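You operate a simulated robot arm through the tools that you are given. There is no shell and no other tool. Be economical: measure what you need, move in short steps, check, and stop when the job is done.

You run a simulated robot arm. Do the job below in one go: nothing can be reset, and whatever is moved stays where it is left.

Task
Brake the press and open the card path for a wash-up.
Fine: brake first; side guide to 52 mm, gate window at 8.0 mm, chute back.

It is judged by the outcome, as a careful person would: the job done as asked, and still so three seconds after it is handed in. It fails if anything else is knocked over, pushed out of place, dropped, spilled or broken.

Robot
A 6-joint arm with a two-finger parallel gripper, fixed in place. Base frame: the origin is at the foot of the arm, x ahead of it, y to its left, z up. Units: mm, rad, N and s.
With the tool pointing down near the work surface it reaches from about 180 to 740 mm from the base axis. Its first joint turns from -2.897 to 2.897 rad. Payload 3.91 kg.
Tool frame: the origin (TCP) lies between the finger pads and is the grasp point; the fingertips stand 30 mm ahead of it; z points along the fingers, y is the line along which they close. The gripper opens to 110 mm. The fingers are 20 mm wide and 10 mm thick; the gripper's body (48 by 112 mm) begins 55 mm behind the TCP.
Orientation is that of the tool frame in the base frame, as a unit quaternion [x, y, z, w]. With the fingers straight down and closing along the base's y, the tool's x points along the base's -x, its y along +y and its z along -z.

Tools
- The arm moves only by the tool step_arm. Its argument "increments" is a list of rows, each a list of 7 numbers: the shift along the tool's x, y, z in mm, then the turn, a rotation vector about the tool's x, y, z in rad, then the closure in counts, from 0 (fully open) to 255 (shut). In form: [[tx, ty, tz, ax, ay, az, jaw], ...]. A call has 1 to 20 rows; each row shifts and turns the commanded pose from where the row before left it, along the tool's axes as they then stand. Rows are played at 5 a second. More than 50 mm and 0.15 rad between two rows, or a gripper value outside its range, and nothing of the call is played. A pose out of reach is approached as far as the arm can. The call stops where the force on the tool passes 50 N (or 10 N more than at its start, if that is more) or the arm is blocked; 0.2 s more then pass. Each finger travels about 45 mm/s and halts on what it meets, pressing with about 36 N; the grip force reading is that of the motor and also rises with nothing between the fingers. The clock runs only during rows and for 0.2 s after the last one: add rows that do not move to give the fingers time. It gives the time, the measured TCP pose, the force on the tool (base axes), the opening and the grip force at its end, in the units of the frame above (readings bear some noise), with the torque about the TCP (base axes, N m) and any sound that the robot's microphone picked up.
- Cameras (640 x 400 px; columns grow to the right, rows downward): "scene" is fixed at [220.1, -651.3, 1811.7]; the picture's right is [0.87, -0.49, 0.00], its down [-0.33, -0.59, -0.74] and it looks along [0.36, 0.64, -0.67] (base axes); focal length 316 px, centre (320, 200). "wrist" rides on the gripper at [71, 22, -107] in the tool frame; the picture's right is [-0.29, 0.96, 0.00], its down [-0.76, -0.23, -0.61] and it looks along [-0.58, -0.18, 0.79] (tool axes); focal length 243 px, centre (320, 200). There is no depth. A picture from a camera that has moved, and an enlarged one, comes with that camera's place and axes in the base frame and with its lens.
- grab_frame(camera): a new picture of that camera. It takes no simulated time.
- lift_body(by): slides the trunk up (or, below 0, down) by that many mm; the arm rides with it, the base frame stays. It gives what a move gives, with no picture.
- inspect(camera, box): a new picture of the part [left, top, right, bottom] of that camera's present view, enlarged. It takes no simulated time.
- finish_job(): hands the job in; it is judged then, once.

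Go step by step. Nothing tells you positions but the pictures and the camera data: compare them with the known pose of the tool, close in by small moves and look again before you grip or let go. The budget is 120 turns and 76 pictures, counting those below and the enlarged ones. Unless the task says otherwise, let go and move clear before handing in, and close with one line.

The tools are called after "Call:" as a command line: name --pt "numbers of a row" for each row, then --argument value for the rest, lists and objects as JSON in quotes. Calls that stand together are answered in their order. step_arm: Moves the arm, as the interface text tells. Its arguments: {"type":"object","properties":{"increments":{"type":"array"}},"required":["increments"]} The other tools are called the same way: lift_body (by) slides the trunk up or down; grab_frame (camera) takes a picture; inspect (camera, box) takes an enlarged picture of a part of a camera's view; finish_job () hands the job in.

At the start:

```text
time: 0.0
eef_pos: [325.5, -5.5, 1358.5]
ee_rot: [-0.001, 1.0, -0.001, 0.003]
ft_force: [-0.4, -0.4, 0.3]
torque: [0.03, 0.02, 0.0]
width: 109.8
finger_force: 0.1
trunk travel left (down, up): [-525.0, 65.0]
```

scene: 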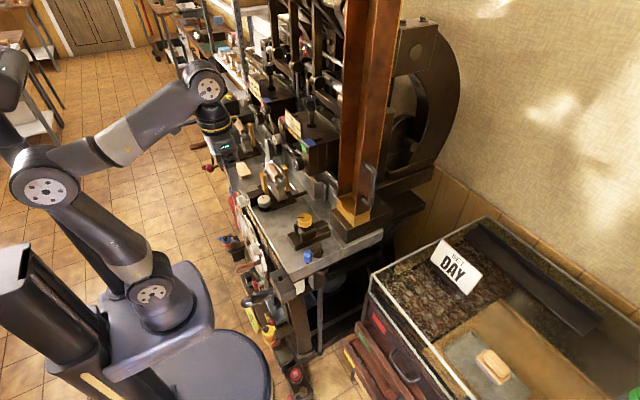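
wrist: 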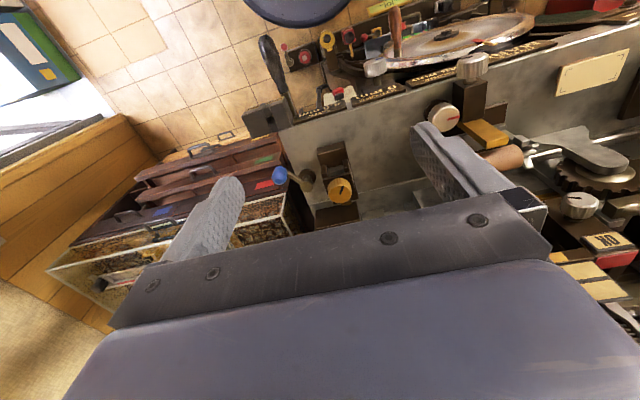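

I see a press with several controls on its near side and top; I need closer views to identify the brake, side guide, gate and chute. I'll enlarge both cameras first.

Call:
inspect --camera "scene" --box '[200, 60, 360, 160]'

Call:
inspect --camera "scene" --box '[210, 140, 400, 260]'

Call:
inspect --camera "scene" --box '[200, 230, 360, 400]'

Call:
inspect --camera "wrist" --box '[240, 0, 640, 250]'

```text
4.00 times, centred on (280, 110) of scene
camera zoom: at [220.1, -651.3, 1811.7], right [0.87, -0.49, 0.0], down [-0.33, -0.59, -0.74], along [0.36, 0.64, -0.67], focal length 1264 px, centre (480, 560)
```

zoom: 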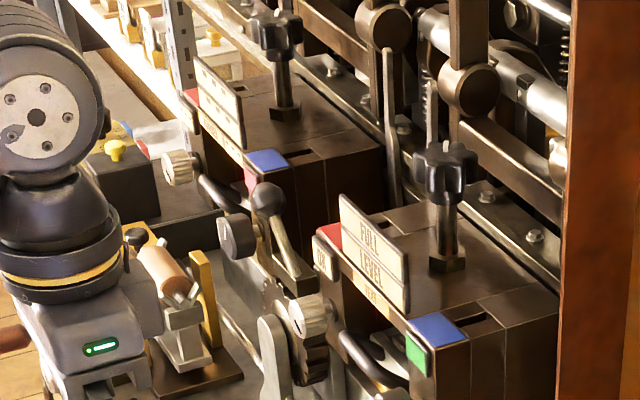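

```text
3.33 times, centred on (305, 200) of scene
camera zoom: at [220.1, -651.3, 1811.7], right [0.87, -0.49, 0.0], down [-0.33, -0.59, -0.74], along [0.36, 0.64, -0.67], focal length 1053 px, centre (370, 200)
```

zoom: 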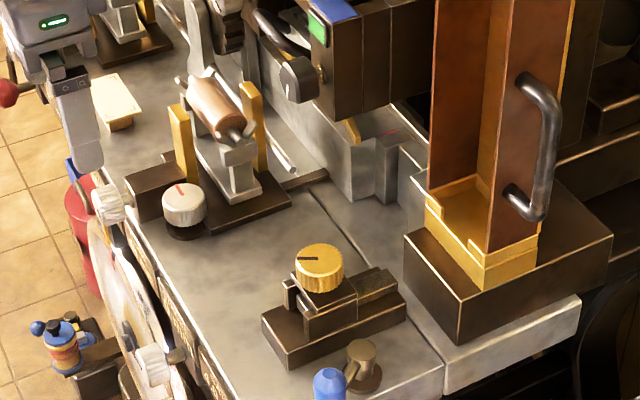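

```text
2.35 times, centred on (280, 315) of scene
camera zoom: at [220.1, -651.3, 1811.7], right [0.87, -0.49, 0.0], down [-0.33, -0.59, -0.74], along [0.36, 0.64, -0.67], focal length 743 px, centre (414, -71)
```

zoom: 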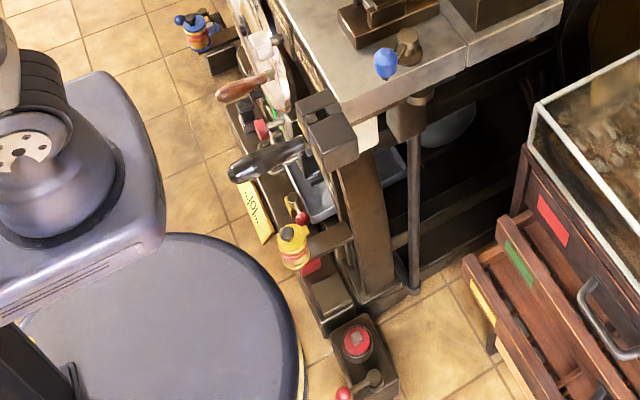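

```text
1.60 times, centred on (440, 125) of wrist
camera zoom: at [253.2, 16.2, 1465.0], right [0.29, 0.96, 0.0], down [0.76, -0.23, 0.61], along [0.59, -0.18, -0.79], focal length 388 px, centre (128, 320)
```

zoom: 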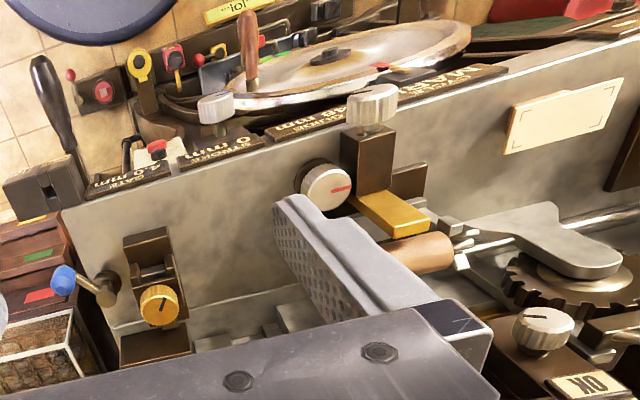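

The plates on the front edge read gate, stroke and guide values; I enlarge them (they are upside down in the wrist view).

Call:
inspect --camera "wrist" --box '[250, 30, 410, 130]'

Call:
inspect --camera "wrist" --box '[390, 0, 640, 120]'

```text
4.00 times, centred on (330, 80) of wrist
camera zoom: at [253.2, 16.2, 1465.0], right [0.29, 0.96, 0.0], down [0.76, -0.23, 0.61], along [0.59, -0.18, -0.79], focal length 970 px, centre (280, 680)
```

zoom: 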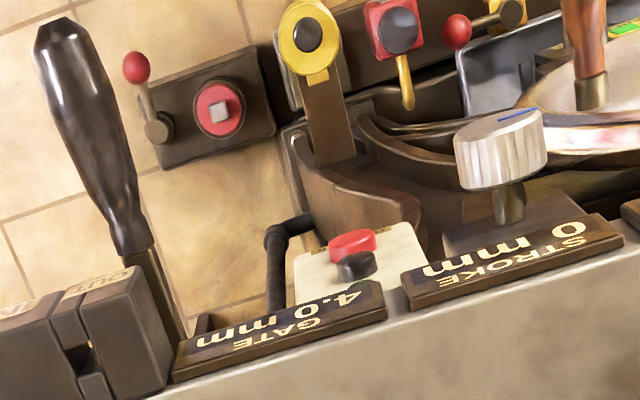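

```text
2.56 times, centred on (515, 60) of wrist
camera zoom: at [253.2, 16.2, 1465.0], right [0.29, 0.96, 0.0], down [0.76, -0.23, 0.61], along [0.59, -0.18, -0.79], focal length 621 px, centre (-179, 558)
```

zoom: 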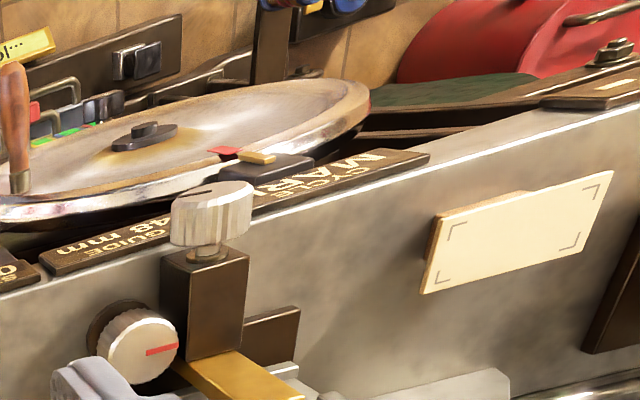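

Triangulating the yellow slotted knob gives roughly (518, -25, 1095). I'll shift the arm left (+y) and slightly up to see the rest of the press.

Call:
step_arm --pt "0 40 -12 0 0 0 0" --pt "0 40 -12 0 0 0 0" --pt "0 40 -12 0 0 0 0" --pt "0 40 -12 0 0 0 0" --pt "0 40 -2 0 0 0 0" --pt "0 40 0 0 0 0 0"

Call:
grab_frame --camera "wrist"

Call:
inspect --camera "scene" --box '[190, 80, 350, 180]'

```text
time: 1.4
eef_pos: [327.2, 238.1, 1360.7]
ee_rot: [0.001, 1.0, 0.001, 0.004]
ft_force: [0.1, -0.3, -0.3]
torque: [-0.02, 0.03, 0.02]
width: 110.1
finger_force: 0.1
out of reach, approached as far as the arm can: row 1, 2, 3, 4, 6
trunk travel left (down, up): [-525.0, 65.0]
```

```text
67 pictures are left
camera wrist: at [254.8, 259.2, 1466.7], right [0.29, 0.96, 0.0], down [0.76, -0.23, 0.61], along [0.59, -0.18, -0.79], focal length 243 px, centre (320, 200)
```

wrist: 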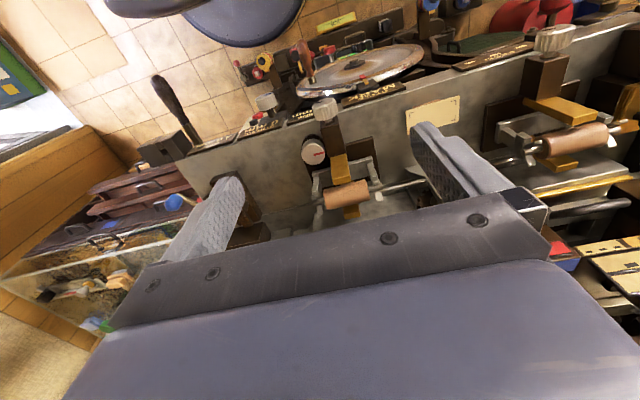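

```text
4.00 times, centred on (270, 130) of scene
camera zoom: at [220.1, -651.3, 1811.7], right [0.87, -0.49, 0.0], down [-0.33, -0.59, -0.74], along [0.36, 0.64, -0.67], focal length 1264 px, centre (520, 480)
```

zoom: 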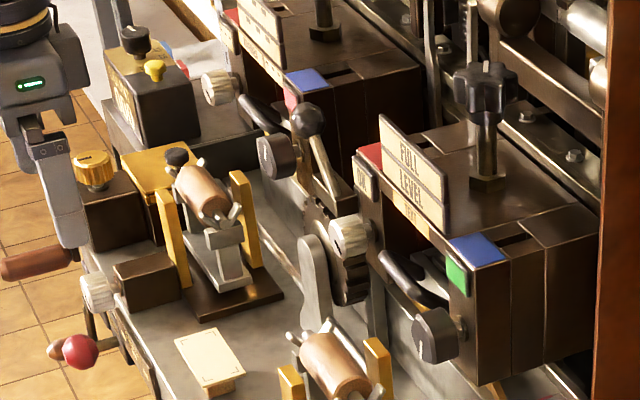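

The press has two printing units and many knobs. I enlarge the wrist view from here to read the labels.

Call:
inspect --camera "wrist" --box '[130, 50, 450, 250]'

Call:
inspect --camera "wrist" --box '[400, 0, 640, 150]'

```text
2.00 times, centred on (290, 150) of wrist
camera zoom: at [254.8, 259.2, 1466.7], right [0.29, 0.96, 0.0], down [0.76, -0.23, 0.61], along [0.59, -0.18, -0.79], focal length 485 px, centre (380, 300)
```

zoom: 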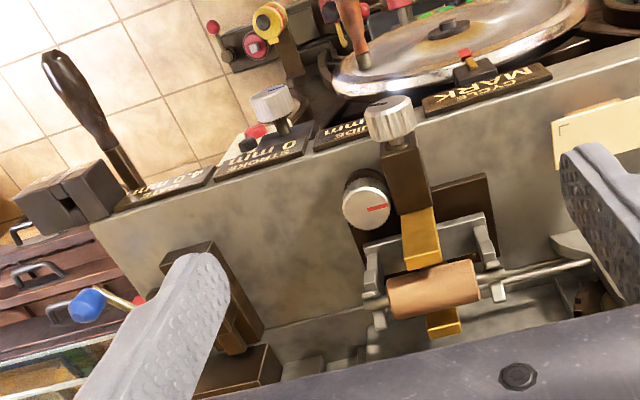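

```text
2.67 times, centred on (520, 75) of wrist
camera zoom: at [254.8, 259.2, 1466.7], right [0.29, 0.96, 0.0], down [0.76, -0.23, 0.61], along [0.59, -0.18, -0.79], focal length 647 px, centre (-213, 533)
```

zoom: 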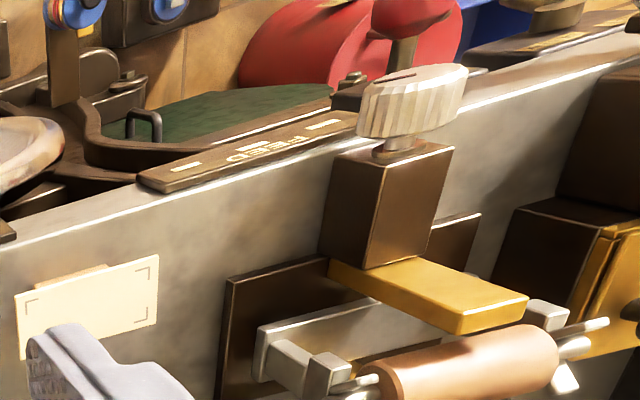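

I'll move forward over the deck and take views to read markings near the hopper end.

Call:
step_arm --pt "-40 -40 0 0 0 0 0" --pt "-40 -40 0 0 0 0 0" --pt "-40 -40 0 0 0 0 0" --pt "-20 -40 0 0 0 0 0"

Call:
grab_frame --camera "wrist"

```text
refused: row 1 steps farther than a row can; nothing moved
```

```text
63 pictures are left
camera wrist: at [254.8, 259.2, 1466.7], right [0.29, 0.96, 0.0], down [0.76, -0.23, 0.61], along [0.59, -0.18, -0.79], focal length 243 px, centre (320, 200)
```

wrist: 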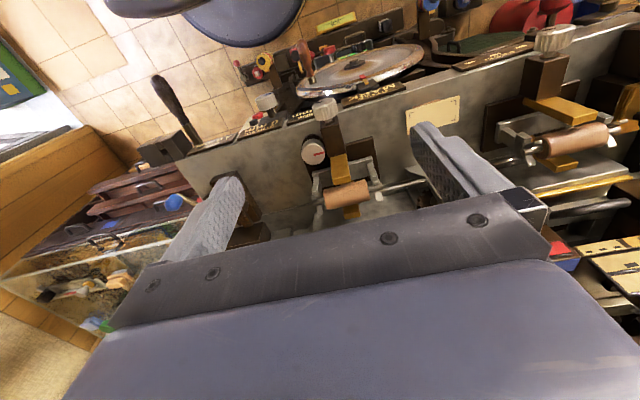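

The step was too long and was refused; I repeat it in shorter steps.

Call:
step_arm --pt "-33 -33 0 0 0 0 0" --pt "-33 -33 0 0 0 0 0" --pt "-33 -33 0 0 0 0 0" --pt "-33 -33 0 0 0 0 0" --pt "-20 -20 0 0 0 0 0"

Call:
grab_frame --camera "wrist"

```text
time: 2.6
eef_pos: [473.7, 84.4, 1348.1]
ee_rot: [0.001, 1.0, 0.0, 0.003]
ft_force: [0.9, 0.5, 0.5]
torque: [0.01, -0.01, -0.02]
width: 110.2
finger_force: 0.0
out of reach, approached as far as the arm can: row 3, 4
trunk travel left (down, up): [-525.0, 65.0]
```

```text
62 pictures are left
camera wrist: at [401.6, 104.5, 1454.0], right [0.29, 0.96, 0.0], down [0.76, -0.23, 0.61], along [0.59, -0.18, -0.79], focal length 243 px, centre (320, 200)
```

wrist: 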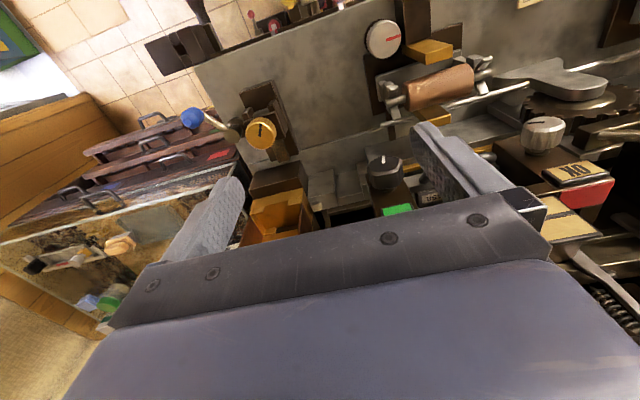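

From here the yellow knob sits beside the hopper base. I enlarge this region.

Call:
inspect --camera "wrist" --box '[140, 20, 300, 120]'

Call:
inspect --camera "wrist" --box '[180, 70, 420, 220]'

Call:
inspect --camera "wrist" --box '[340, 20, 640, 220]'

```text
4.00 times, centred on (220, 70) of wrist
camera zoom: at [401.6, 104.5, 1454.0], right [0.29, 0.96, 0.0], down [0.76, -0.23, 0.61], along [0.59, -0.18, -0.79], focal length 970 px, centre (720, 720)
```

zoom: 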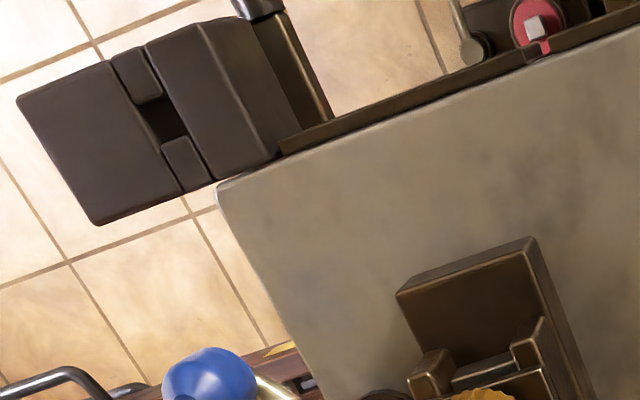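

```text
2.67 times, centred on (300, 145) of wrist
camera zoom: at [401.6, 104.5, 1454.0], right [0.29, 0.96, 0.0], down [0.76, -0.23, 0.61], along [0.59, -0.18, -0.79], focal length 647 px, centre (373, 347)
```

zoom: 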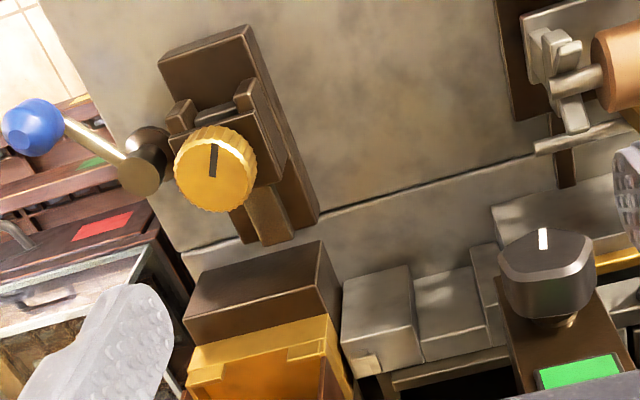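

```text
2.00 times, centred on (490, 120) of wrist
camera zoom: at [401.6, 104.5, 1454.0], right [0.29, 0.96, 0.0], down [0.76, -0.23, 0.61], along [0.59, -0.18, -0.79], focal length 485 px, centre (-20, 360)
```

zoom: 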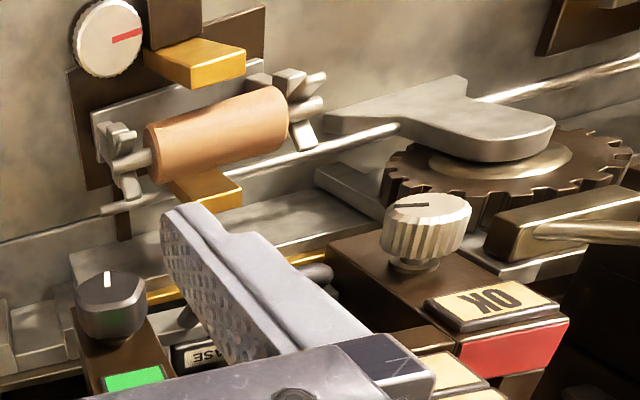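

The yellow knob rides a slide next to the hopper, plausibly the gate. Now I look at the left end of the press.

Call:
step_arm --pt "0 48 0 0 0 0 0" --pt "0 48 0 0 0 0 0" --pt "0 48 0 0 0 0 0" --pt "15 45 0 0 0 0 0" --pt "25 40 0 0 0 0 0" --pt "25 40 0 0 0 0 0" --pt "25 40 0 0 0 0 0" --pt "25 40 0 0 0 0 0"

Call:
grab_frame --camera "wrist"

Call:
inspect --camera "scene" --box '[140, 0, 300, 100]'

```text
time: 4.4
eef_pos: [345.1, 419.4, 1310.0]
ee_rot: [0.001, 1.0, 0.001, 0.004]
ft_force: [0.2, 0.0, 0.7]
torque: [-0.01, -0.01, 0.01]
width: 110.1
finger_force: 0.0
out of reach, approached as far as the arm can: row 2, 3, 4, 5, 7, 8
trunk travel left (down, up): [-525.0, 65.0]
```

```text
58 pictures are left
camera wrist: at [273.9, 440.3, 1415.9], right [0.29, 0.96, 0.01], down [0.76, -0.23, 0.61], along [0.59, -0.17, -0.79], focal length 243 px, centre (320, 200)
```

wrist: 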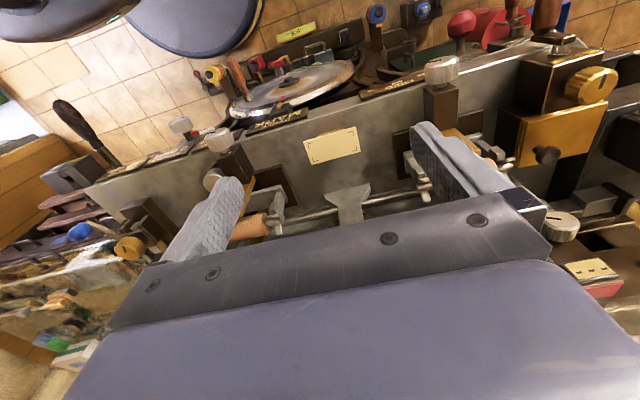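

```text
4.00 times, centred on (220, 50) of scene
camera zoom: at [220.1, -651.3, 1811.7], right [0.87, -0.49, 0.0], down [-0.33, -0.59, -0.74], along [0.36, 0.64, -0.67], focal length 1264 px, centre (720, 800)
```

zoom: 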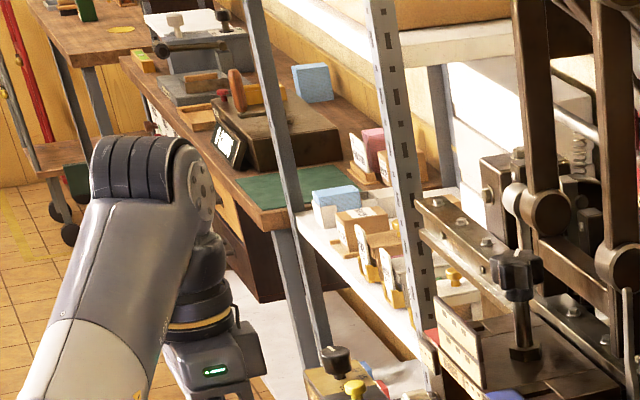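

At the left end is a brass plate assembly with yellow and black knobs, perhaps the chute. I turn the wrist to look that way.

Call:
step_arm --pt "0 0 0 0 0 -0.14 0" --pt "0 0 0 0 0 -0.14 0" --pt "0 0 0 0 0 -0.14 0" --pt "0 0 0 0 0 -0.14 0" --pt "0 0 0 0 0 -0.14 0" --pt "0 0 0 0 0 -0.14 0"

Call:
grab_frame --camera "wrist"

```text
time: 5.8
eef_pos: [347.1, 419.0, 1310.0]
ee_rot: [-0.408, 0.913, 0.0, 0.003]
ft_force: [0.2, 0.4, 0.1]
torque: [-0.03, -0.01, 0.01]
width: 110.0
finger_force: 0.1
trunk travel left (down, up): [-525.0, 65.0]
```

```text
56 pictures are left
camera wrist: at [283.1, 379.0, 1415.6], right [-0.52, 0.85, 0.0], down [0.67, 0.41, 0.61], along [0.52, 0.32, -0.79], focal length 243 px, centre (320, 200)
```

wrist: 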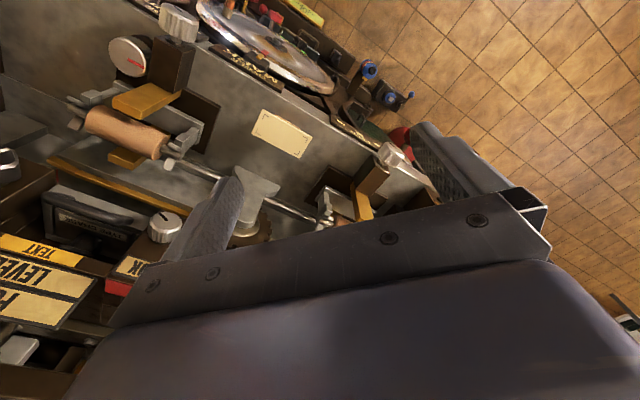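

I turn the yaw back partly, pull back and tilt the camera up a little to look along the left end.

Call:
step_arm --pt "20 20 0 0 -0.12 0 0" --pt "20 20 0 0 -0.12 0 0" --pt "20 20 0 0 -0.12 0 0" --pt "20 20 0 0 -0.12 0 0"

Call:
grab_frame --camera "wrist"

```text
time: 6.8
eef_pos: [236.3, 416.2, 1292.6]
ee_rot: [-0.396, 0.886, 0.097, 0.221]
ft_force: [-0.7, -0.4, -0.1]
torque: [0.0, 0.02, 0.01]
width: 110.1
finger_force: 0.0
trunk travel left (down, up): [-525.0, 65.0]
```

```text
55 pictures are left
camera wrist: at [144.1, 345.2, 1353.6], right [-0.54, 0.83, 0.13], down [0.43, 0.14, 0.89], along [0.72, 0.54, -0.43], focal length 243 px, centre (320, 200)
```

wrist: 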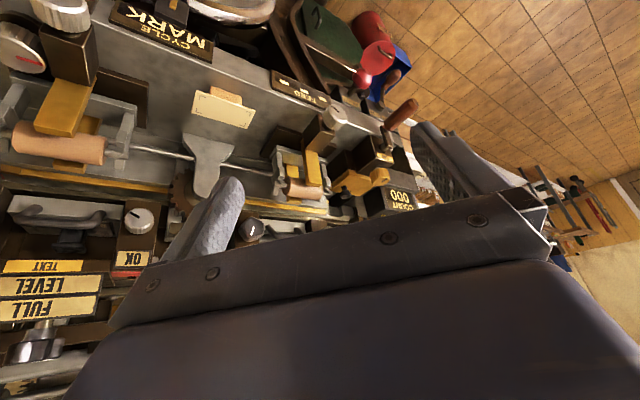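

Much clearer view; a counter and a wooden-handled lever appear at the left end. I enlarge these parts.

Call:
inspect --camera "wrist" --box '[250, 60, 450, 220]'

Call:
inspect --camera "wrist" --box '[0, 0, 240, 150]'

```text
2.50 times, centred on (350, 140) of wrist
camera zoom: at [144.1, 345.2, 1353.6], right [-0.54, 0.83, 0.13], down [0.43, 0.14, 0.89], along [0.72, 0.54, -0.43], focal length 606 px, centre (245, 350)
```

zoom: 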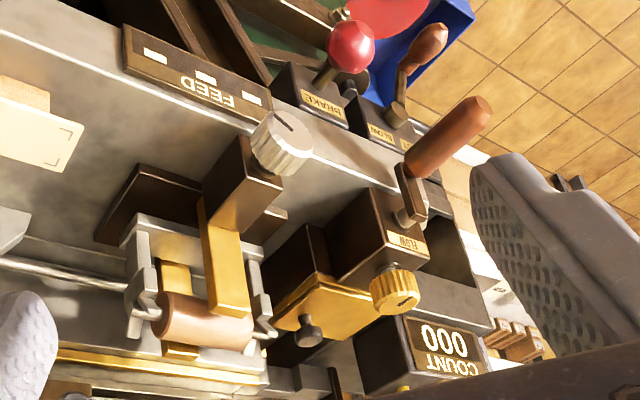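

```text
2.67 times, centred on (120, 75) of wrist
camera zoom: at [144.1, 345.2, 1353.6], right [-0.54, 0.83, 0.13], down [0.43, 0.14, 0.89], along [0.72, 0.54, -0.43], focal length 647 px, centre (853, 533)
```

zoom: 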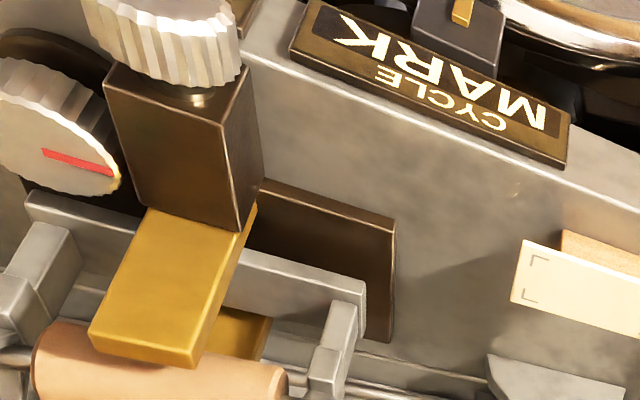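

The red-ball lever is labelled BRAKE; triangulated ball ≈ (356, 661, 913). I move closer with the camera to read its markings.

Call:
step_arm --pt "0 30 20 0 0 0 0" --pt "0 30 20 0 0 0 0" --pt "0 30 20 0 0 0 0" --pt "0 30 20 0 0 0 0"

Call:
grab_frame --camera "wrist"

```text
time: 7.8
eef_pos: [175.7, 524.4, 1222.0]
ee_rot: [-0.396, 0.886, 0.096, 0.219]
ft_force: [0.3, 0.0, 0.0]
torque: [0.0, 0.03, 0.01]
width: 109.9
finger_force: 0.0
trunk travel left (down, up): [-525.0, 65.0]
```

```text
52 pictures are left
camera wrist: at [82.4, 454.5, 1284.5], right [-0.54, 0.83, 0.13], down [0.43, 0.14, 0.89], along [0.72, 0.54, -0.43], focal length 243 px, centre (320, 200)
```

wrist: 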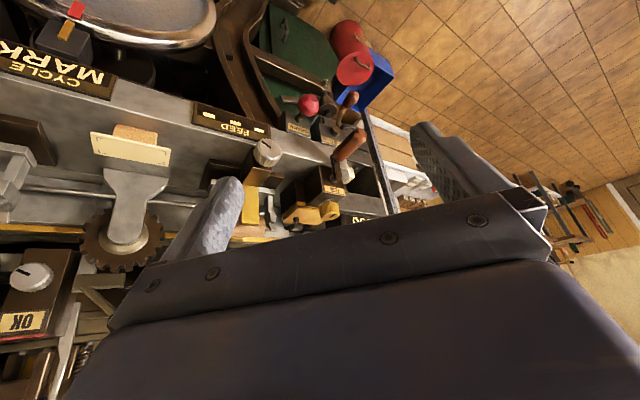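

Call:
inspect --camera "wrist" --box '[260, 70, 400, 170]'

Call:
inspect --camera "wrist" --box '[240, 140, 460, 260]'

```text
4.00 times, centred on (330, 120) of wrist
camera zoom: at [82.4, 454.5, 1284.5], right [-0.54, 0.83, 0.13], down [0.43, 0.14, 0.89], along [0.72, 0.54, -0.43], focal length 970 px, centre (280, 520)
```

zoom: 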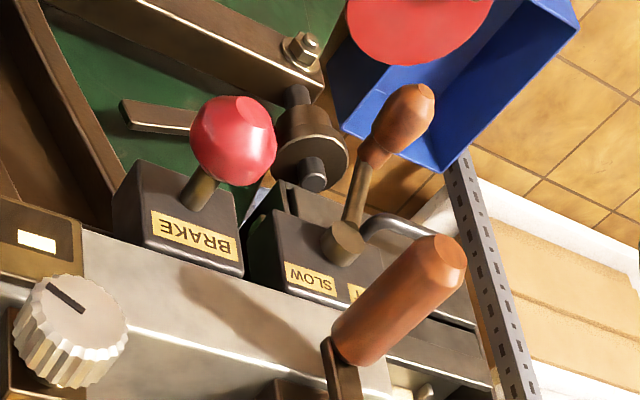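

```text
2.91 times, centred on (350, 200) of wrist
camera zoom: at [82.4, 454.5, 1284.5], right [-0.54, 0.83, 0.13], down [0.43, 0.14, 0.89], along [0.72, 0.54, -0.43], focal length 706 px, centre (233, 200)
```

zoom: 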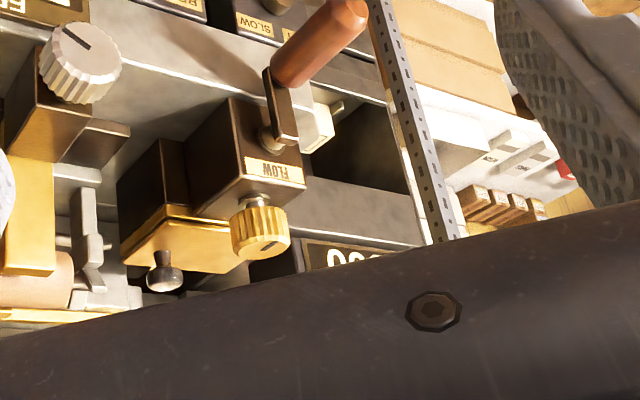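

Brake ball ≈ (356, 664, 913), in front of a BRAKE box; I go lower for a closer look at how the lever pivots.

Call:
step_arm --pt "2.2 6.4 35 0 0 0 0" --pt "2.2 6.4 35 0 0 0 0" --pt "2.2 6.4 35 0 0 0 0" --pt "2.2 6.4 35 0 0 0 0"

Call:
grab_frame --camera "wrist"

```text
time: 8.8
eef_pos: [192.1, 582.1, 1094.6]
ee_rot: [-0.396, 0.887, 0.096, 0.219]
ft_force: [-0.1, 0.1, -0.9]
torque: [0.02, -0.01, 0.01]
width: 110.2
finger_force: 0.1
trunk travel left (down, up): [-525.0, 65.0]
```

```text
49 pictures are left
camera wrist: at [100.3, 513.3, 1156.4], right [-0.54, 0.83, 0.13], down [0.43, 0.14, 0.89], along [0.72, 0.54, -0.43], focal length 243 px, centre (320, 200)
```

wrist: 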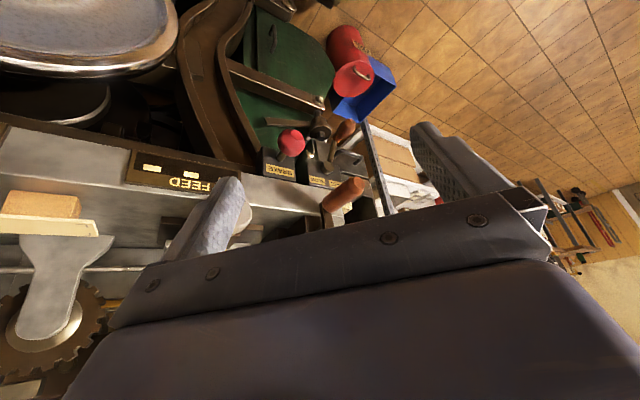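

Call:
inspect --camera "wrist" --box '[180, 60, 420, 210]'

```text
2.67 times, centred on (300, 135) of wrist
camera zoom: at [100.3, 513.3, 1156.4], right [-0.54, 0.83, 0.13], down [0.43, 0.14, 0.89], along [0.72, 0.54, -0.43], focal length 647 px, centre (373, 373)
```

zoom: 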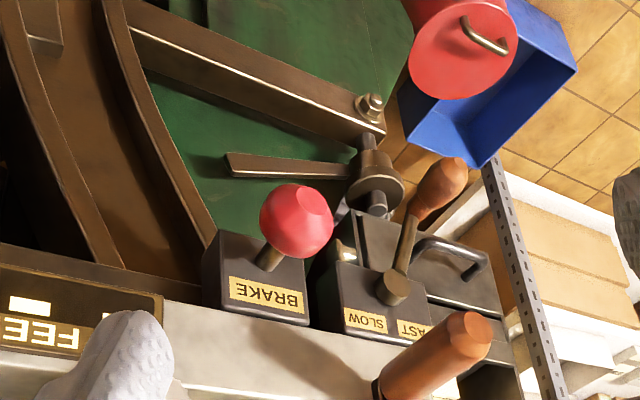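

The brake ball stands out toward me from the box's front face, about 45 mm. I check with the scene camera for a slot or hint of how it travels.

Call:
inspect --camera "scene" --box '[195, 140, 275, 190]'

```text
8.00 times, centred on (235, 165) of scene
camera zoom: at [220.1, -651.3, 1811.7], right [0.87, -0.49, 0.0], down [-0.33, -0.59, -0.74], along [0.36, 0.64, -0.67], focal length 2528 px, centre (1000, 480)
```

zoom: 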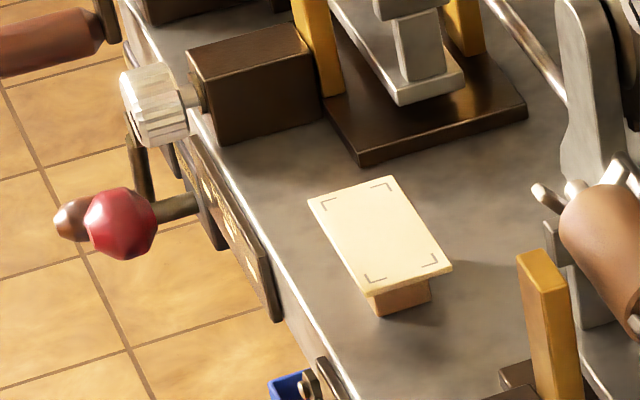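

The lever sticks straight out toward me. I square the wrist to the press (closing line along y) while staying clear, to approach the ball from front-above.

Call:
step_arm --pt "0 0 0 0.065 0 0.124 0" --pt "0 0 0 0.065 0 0.124 0" --pt "0 0 0 0.065 0 0.124 0" --pt "0 0 0 0.065 0 0.124 50" --pt "0 0 0 0.065 0 0.124 80" --pt "0 0 0 0.065 0 0.124 90" --pt "0 0 0 0 -0.1 0 90" --pt "0 0 0 0 -0.11 0 90"

```text
time: 10.6
eef_pos: [193.3, 583.3, 1097.1]
ee_rot: [0.0, 0.94, -0.001, 0.341]
ft_force: [-0.1, 0.1, -0.1]
torque: [0.0, 0.02, 0.0]
width: 71.0
finger_force: 0.1
trunk travel left (down, up): [-525.0, 65.0]
```

Call:
step_arm --pt "-1.9 21 34 0 0 0 90" --pt "-1.9 21 34 0 0 0 90" --pt "-1.9 21 34 0 0 0 90" --pt "-1.9 21 34 0 0 0 90"

Call:
grab_frame --camera "wrist"

```text
time: 11.6
eef_pos: [285.5, 666.5, 997.8]
ee_rot: [0.0, 0.94, 0.0, 0.341]
ft_force: [-0.2, 0.0, -0.5]
torque: [-0.01, 0.01, 0.04]
width: 71.2
finger_force: 0.0
trunk travel left (down, up): [-525.0, 65.0]
```

```text
46 pictures are left
camera wrist: at [161.7, 688.4, 1032.7], right [0.22, 0.96, 0.18], down [0.19, -0.23, 0.95], along [0.96, -0.18, -0.24], focal length 243 px, centre (320, 200)
```

wrist: 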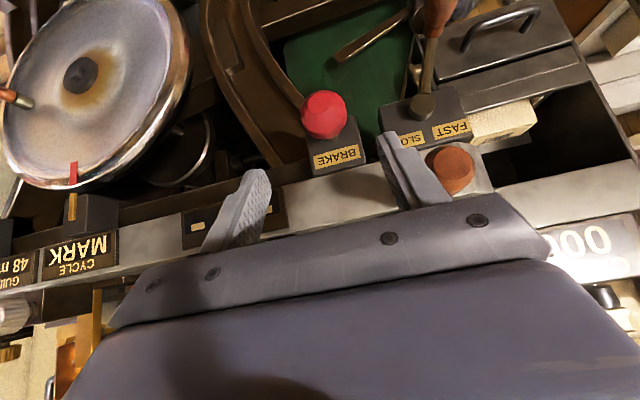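

Call:
inspect --camera "wrist" --box '[270, 60, 430, 180]'

```text
3.33 times, centred on (350, 120) of wrist
camera zoom: at [161.7, 688.4, 1032.7], right [0.22, 0.96, 0.18], down [0.19, -0.23, 0.95], along [0.96, -0.18, -0.24], focal length 809 px, centre (220, 467)
```

zoom: 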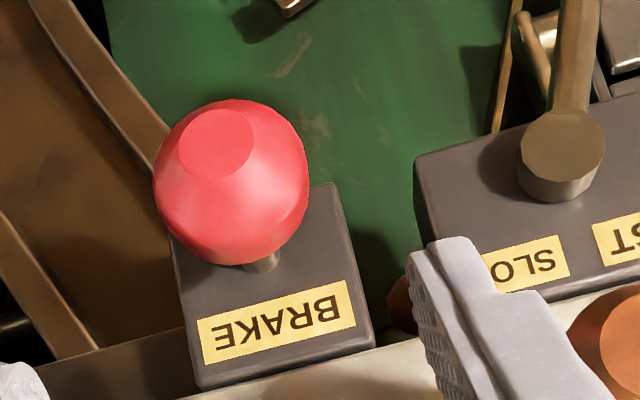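

The ball's rod leaves the plain box face with no hub, so it looks like a push/pull plunger. I move in to straddle the ball at about (354, 669, 911).

Call:
step_arm --pt "1 0.6 27 0 0 0 90" --pt "1 0.6 27 0 0 0 90" --pt "1 0.6 27 0 0 0 90" --pt "1 0.6 27 0 0 0 90"

Call:
grab_frame --camera "wrist"

```text
time: 12.6
eef_pos: [351.8, 671.1, 914.7]
ee_rot: [-0.001, 0.94, -0.001, 0.342]
ft_force: [-0.3, -0.6, -0.2]
torque: [-0.01, -0.02, 0.03]
width: 71.2
finger_force: 0.0
trunk travel left (down, up): [-525.0, 65.0]
```

```text
44 pictures are left
camera wrist: at [228.0, 691.5, 950.3], right [0.22, 0.96, 0.18], down [0.19, -0.23, 0.95], along [0.96, -0.18, -0.24], focal length 243 px, centre (320, 200)
```

wrist: 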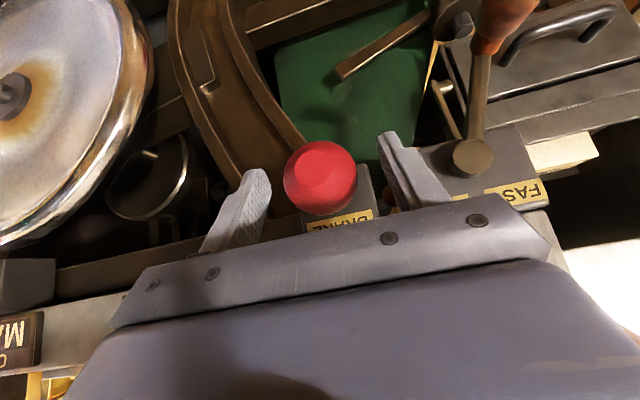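

The ball is centred between the fingers. I close gently on it.

Call:
step_arm --pt "0 0 5 0 0 0 110" --pt "0 0 0 0 0 0 130" --pt "0 0 0 0 0 0 170" --pt "0 0 0 0 0 0 190" --pt "0 0 0 0 0 0 190"

```text
time: 13.8
eef_pos: [353.9, 670.5, 908.4]
ee_rot: [0.0, 0.94, -0.001, 0.34]
ft_force: [-0.3, 0.8, -1.0]
torque: [0.05, -0.1, 0.04]
width: 42.5
finger_force: 45.3
trunk travel left (down, up): [-525.0, 65.0]
```

Gripped at 42 mm. I test a small push inward (+x).

Call:
step_arm --pt "-1.5 0 1.3 0 0 0 190" --pt "-1.5 0 1.3 0 0 0 190" --pt "-1.5 0 1.3 0 0 0 190"

```text
time: 14.6
eef_pos: [355.6, 670.5, 908.6]
ee_rot: [-0.001, 0.94, 0.0, 0.341]
ft_force: [-29.0, -3.0, 8.3]
torque: [0.01, 0.3, -0.01]
width: 42.9
finger_force: 45.2
trunk travel left (down, up): [-525.0, 65.0]
```

Inward is blocked (29 N). I back off and test downward.

Call:
step_arm --pt "1.5 0 -1.3 0 0 0 190" --pt "1.5 0 -1.3 0 0 0 190" --pt "1.5 0 -1.3 0 0 0 190" --pt "1.28 0 1.53 0 0 0 190" --pt "1.28 0 1.53 0 0 0 190" --pt "1.28 0 1.53 0 0 0 190"

```text
time: 16.0
eef_pos: [355.3, 669.5, 908.2]
ee_rot: [0.003, 0.939, 0.004, 0.345]
ft_force: [-2.9, 13.6, 35.9]
torque: [0.14, -0.48, 0.06]
width: 42.7
finger_force: 44.6
trunk travel left (down, up): [-525.0, 65.0]
```

Downward is blocked as well (36 N). I go back and test upward.

Call:
step_arm --pt "-1.28 0 -1.53 0 0 0 190" --pt "-1.28 0 -1.53 0 0 0 190" --pt "-1.28 0 -1.53 0 0 0 190" --pt "-1.28 0 -1.53 0 0 0 190" --pt "-1.28 0 -1.53 0 0 0 190" --pt "-1.28 0 -1.53 0 0 0 190"

```text
time: 17.4
eef_pos: [354.0, 669.8, 908.6]
ee_rot: [-0.002, 0.941, -0.004, 0.339]
ft_force: [-1.6, 16.0, -6.2]
torque: [0.36, -0.55, 0.18]
width: 42.4
finger_force: 45.3
trunk travel left (down, up): [-525.0, 65.0]
```

Upward shows little motion too. I test pulling out (-x).

Call:
step_arm --pt "1.28 0 1.53 0 0 0 190" --pt "1.28 0 1.53 0 0 0 190" --pt "1.5 0 -1.3 0 0 0 190" --pt "1.5 0 -1.3 0 0 0 190" --pt "1.5 0 -1.3 0 0 0 190" --pt "1.5 0 -1.3 0 0 0 190"

```text
time: 18.8
eef_pos: [347.3, 669.1, 908.6]
ee_rot: [0.0, 0.94, -0.001, 0.341]
ft_force: [6.0, 16.3, 5.4]
torque: [-0.04, -0.09, -0.42]
width: 42.5
finger_force: 44.4
trunk travel left (down, up): [-525.0, 65.0]
```

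It moved about 7 mm outward with only 6 N; the knob seems to pull out. I look to confirm and continue pulling.

Call:
step_arm --pt "1.5 0 -1.3 0 0 0 190" --pt "1.5 0 -1.3 0 0 0 190" --pt "1.5 0 -1.3 0 0 0 190" --pt "1.5 0 -1.3 0 0 0 190"

Call:
grab_frame --camera "wrist"

```text
time: 19.8
eef_pos: [339.0, 671.1, 908.7]
ee_rot: [-0.002, 0.94, 0.0, 0.34]
ft_force: [4.2, 15.4, 1.3]
torque: [0.31, -0.93, 0.07]
width: 42.7
finger_force: 45.1
trunk travel left (down, up): [-525.0, 65.0]
```

```text
43 pictures are left
camera wrist: at [215.3, 691.2, 944.6], right [0.22, 0.96, 0.18], down [0.19, -0.23, 0.95], along [0.96, -0.18, -0.24], focal length 243 px, centre (320, 200)
```

wrist: 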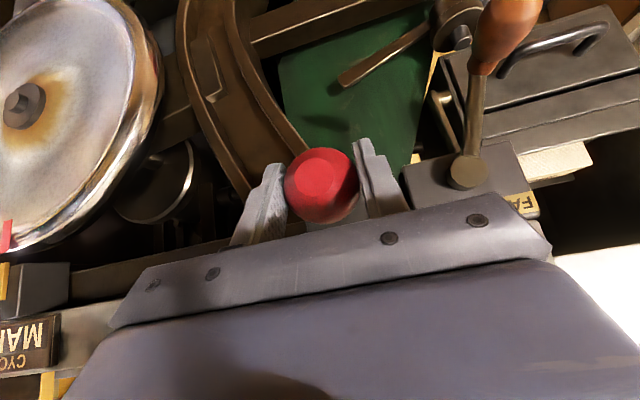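

The ball comes with the gripper: it is a pull knob. I keep pulling until it resists.

Call:
step_arm --pt "1.5 0 -1.3 0 0 0 190" --pt "1.5 0 -1.3 0 0 0 190" --pt "1.5 0 -1.3 0 0 0 190" --pt "1.5 0 -1.3 0 0 0 190" --pt "1.5 0 -1.3 0 0 0 190" --pt "1.5 0 -1.3 0 0 0 190"

```text
time: 21.2
eef_pos: [327.5, 669.6, 908.3]
ee_rot: [-0.001, 0.94, 0.0, 0.341]
ft_force: [1.2, 23.2, 5.4]
torque: [-0.03, 0.46, 0.07]
width: 42.8
finger_force: 45.1
trunk travel left (down, up): [-525.0, 65.0]
```

Call:
step_arm --pt "1.5 2 -1.3 0 0 0 190" --pt "1.5 2 -1.3 0 0 0 190" --pt "1.5 0 -1.3 0 0 0 190" --pt "1.5 0 -1.3 0 0 0 190" --pt "1.5 0 -1.3 0 0 0 190" --pt "1.5 0 -1.3 0 0 0 190"

Call:
grab_frame --camera "wrist"

```text
time: 22.6
eef_pos: [320.9, 670.4, 908.5]
ee_rot: [0.002, 0.94, -0.004, 0.34]
ft_force: [26.6, -10.5, -10.0]
torque: [-0.07, -0.31, 0.0]
width: 42.6
finger_force: 45.8
trunk travel left (down, up): [-525.0, 65.0]
```

```text
42 pictures are left
camera wrist: at [195.9, 692.3, 944.8], right [0.23, 0.96, 0.18], down [0.19, -0.23, 0.95], along [0.95, -0.18, -0.24], focal length 243 px, centre (320, 200)
```

wrist: 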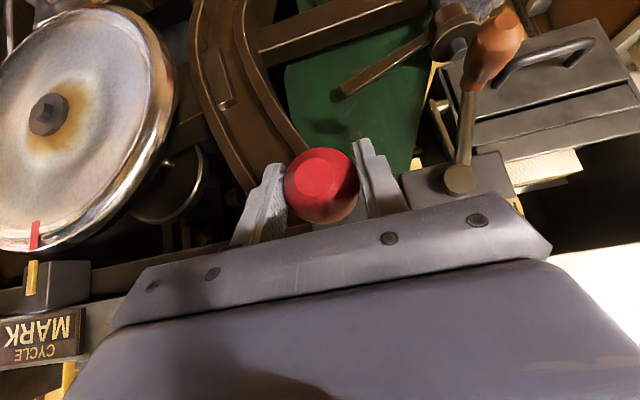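

The plunger reached its stop about 34 mm out (27 N). I release and back off to check that it stays.

Call:
step_arm --pt "0 -1.5 0 0 0 0 170" --pt "0 0 0 0 0 0 120" --pt "0 0 0 0 0 0 90" --pt "0 0 -20 0 0 0 90" --pt "0 0 -30 0 0 0 90" --pt "0 0 -30 0 0 0 90"

Call:
grab_frame --camera "wrist"

```text
time: 24.0
eef_pos: [263.4, 669.1, 972.7]
ee_rot: [0.0, 0.94, -0.001, 0.34]
ft_force: [0.8, 0.1, -0.4]
torque: [0.03, 0.0, 0.02]
width: 71.3
finger_force: 0.2
trunk travel left (down, up): [-525.0, 65.0]
```

```text
41 pictures are left
camera wrist: at [139.8, 690.3, 1009.0], right [0.22, 0.96, 0.18], down [0.19, -0.23, 0.95], along [0.96, -0.18, -0.24], focal length 243 px, centre (320, 200)
```

wrist: 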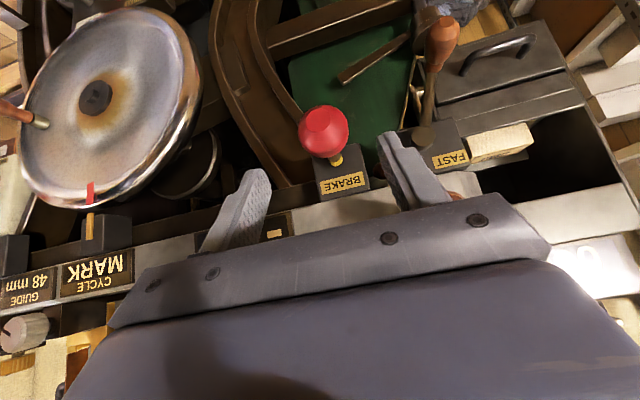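

The brake knob stays out, showing a yellow band on its rod: brake on. Next I back up and move right to study the GUIDE and GATE controls.

Call:
step_arm --pt "-16 0 -44 0 0 0 60" --pt "-16 0 -44 0 0 0 30" --pt "-16 0 -44 0 0 0 0" --pt "-16 0 -44 0 0 0 0" --pt "0 -48 0 0 0 0 0" --pt "0 -48 0 0 0 0 0" --pt "0 -48 0 0 0 0 0" --pt "0 -48 0 0 0 0 0" --pt "0 -48 0 0 0 0 0" --pt "0 -48 0 0 0 0 0" --pt "0 -48 0 0 0 0 0" --pt "0 -48 0 0 0 0 0" --pt "0 -48 0 0 0 0 0" --pt "0 -48 0 0 0 0 0"

Call:
grab_frame --camera "wrist"

```text
time: 27.0
eef_pos: [201.6, 183.5, 1145.5]
ee_rot: [-0.001, 0.94, 0.0, 0.342]
ft_force: [0.1, -0.5, -0.6]
torque: [-0.02, -0.01, -0.03]
width: 110.1
finger_force: 0.2
out of reach, approached as far as the arm can: row 4
trunk travel left (down, up): [-525.0, 65.0]
```

```text
40 pictures are left
camera wrist: at [78.1, 205.3, 1182.0], right [0.22, 0.96, 0.18], down [0.19, -0.23, 0.95], along [0.96, -0.18, -0.24], focal length 243 px, centre (320, 200)
```

wrist: 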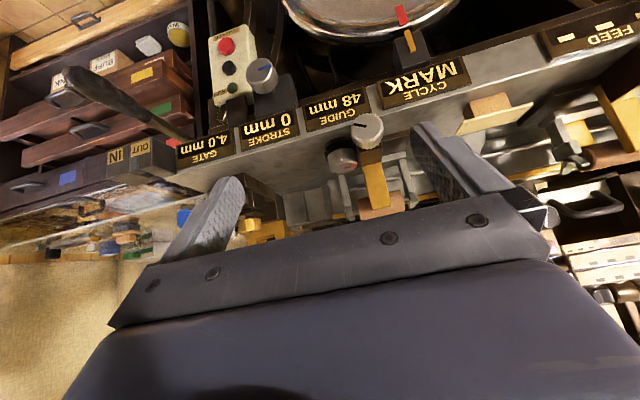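

A good view of all plates. I enlarge it to associate knobs with plates.

Call:
inspect --camera "wrist" --box '[80, 20, 320, 220]'

Call:
inspect --camera "wrist" --box '[280, 60, 480, 220]'

```text
2.00 times, centred on (200, 120) of wrist
camera zoom: at [78.1, 205.3, 1182.0], right [0.22, 0.96, 0.18], down [0.19, -0.23, 0.95], along [0.96, -0.18, -0.24], focal length 485 px, centre (560, 360)
```

zoom: 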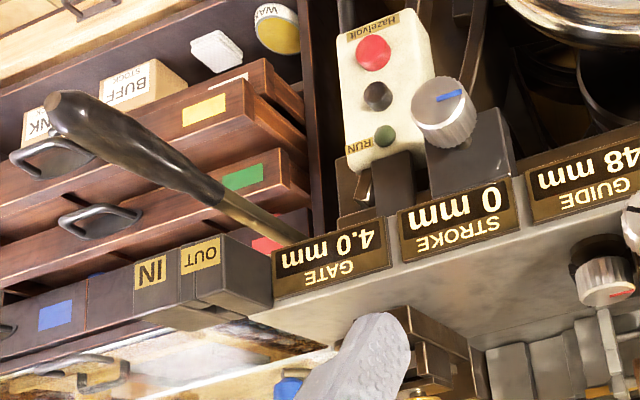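

```text
2.50 times, centred on (380, 140) of wrist
camera zoom: at [78.1, 205.3, 1182.0], right [0.22, 0.96, 0.18], down [0.19, -0.23, 0.95], along [0.96, -0.18, -0.24], focal length 606 px, centre (170, 350)
```

zoom: 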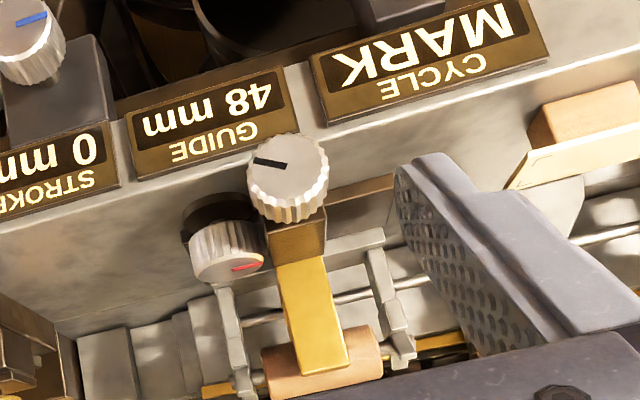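

Readouts confirmed: GATE 4.0, STROKE 0 (its own blue-mark knob), GUIDE 48. Next I look closer at the chute/hopper area and knobs through the scene camera.

Call:
inspect --camera "scene" --box '[230, 150, 330, 210]'

Call:
inspect --camera "scene" --box '[270, 180, 400, 280]'

```text
6.40 times, centred on (280, 180) of scene
camera zoom: at [220.1, -651.3, 1811.7], right [0.87, -0.49, 0.0], down [-0.33, -0.59, -0.74], along [0.36, 0.64, -0.67], focal length 2022 px, centre (576, 328)
```

zoom: 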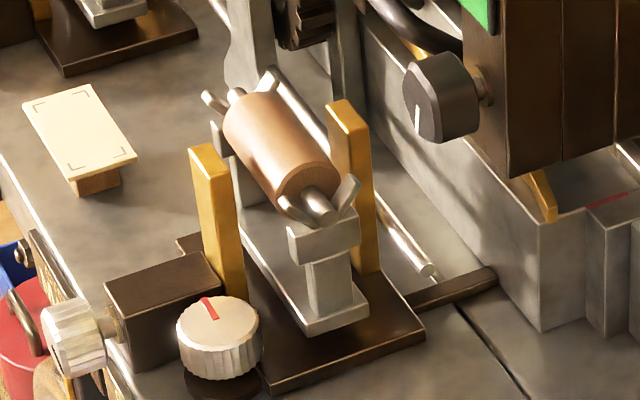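

```text
4.00 times, centred on (335, 230) of scene
camera zoom: at [220.1, -651.3, 1811.7], right [0.87, -0.49, 0.0], down [-0.33, -0.59, -0.74], along [0.36, 0.64, -0.67], focal length 1264 px, centre (260, 80)
```

zoom: 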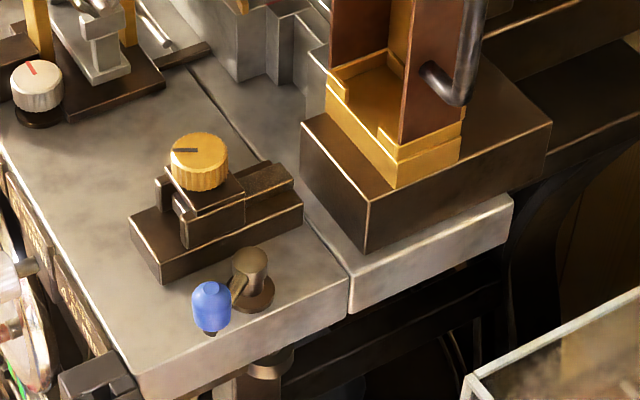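

Two brass posts straddle the card path with the front knob on the block behind the GUIDE plate moving one of them, so that knob ≈ (384, 229, 1029) should be the side guide. I pitch the tool nearly horizontal and come in front of it.

Call:
step_arm --pt "0 0 0 0 -0.132 0 0" --pt "0 0 0 0 -0.132 0 0" --pt "0 0 0 0 -0.132 0 60" --pt "0 0 0 0 -0.132 0 100" --pt "12 11.2 33 0 0 0 100" --pt "12 11.2 33 0 0 0 100" --pt "12 11.2 33 0 0 0 100" --pt "6 11.2 15 0 0 0 100"

Call:
grab_frame --camera "wrist"

```text
time: 28.8
eef_pos: [293.8, 231.5, 1065.6]
ee_rot: [0.0, 0.818, -0.001, 0.575]
ft_force: [0.0, 0.4, 0.3]
torque: [-0.05, 0.01, 0.01]
width: 66.9
finger_force: 0.2
trunk travel left (down, up): [-525.0, 65.0]
```

```text
35 pictures are left
camera wrist: at [168.7, 251.8, 1035.6], right [0.1, 0.96, 0.27], down [-0.31, -0.23, 0.92], along [0.94, -0.18, 0.28], focal length 243 px, centre (320, 200)
```

wrist: 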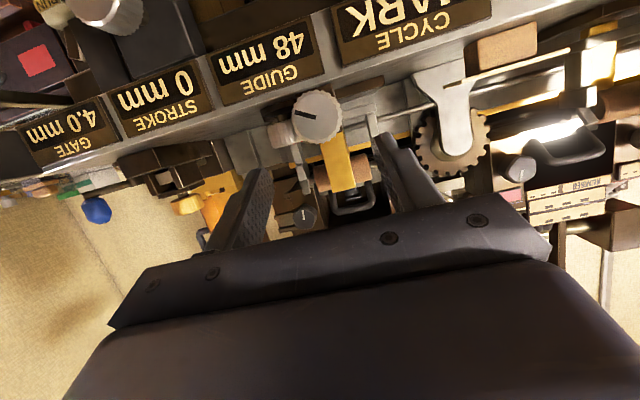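

The knob lies at (384, 229, 1027), centred between the fingers. I advance and close on it.

Call:
step_arm --pt "1.3 -0.6 25 0 0 0 100" --pt "1.3 -0.6 25 0 0 0 100" --pt "1.3 -0.6 25 0 0 0 100" --pt "1.3 -0.6 25 0 0 0 100" --pt "0 0 0 0 0 0 130" --pt "0 0 0 0 0 0 160" --pt "0 0 0 0 0 0 190" --pt "0 0 0 0 0 0 190"

Call:
grab_frame --camera "wrist"

```text
time: 30.6
eef_pos: [385.9, 229.2, 1028.4]
ee_rot: [-0.001, 0.819, -0.001, 0.574]
ft_force: [1.9, 11.4, 1.1]
torque: [-0.01, 0.32, 0.35]
width: 41.8
finger_force: 45.4
trunk travel left (down, up): [-525.0, 65.0]
```

```text
34 pictures are left
camera wrist: at [260.3, 250.8, 997.3], right [0.1, 0.96, 0.27], down [-0.31, -0.23, 0.92], along [0.94, -0.17, 0.28], focal length 243 px, centre (320, 200)
```

wrist: 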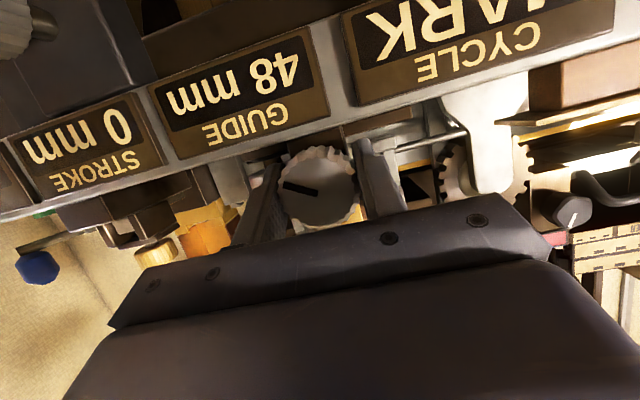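

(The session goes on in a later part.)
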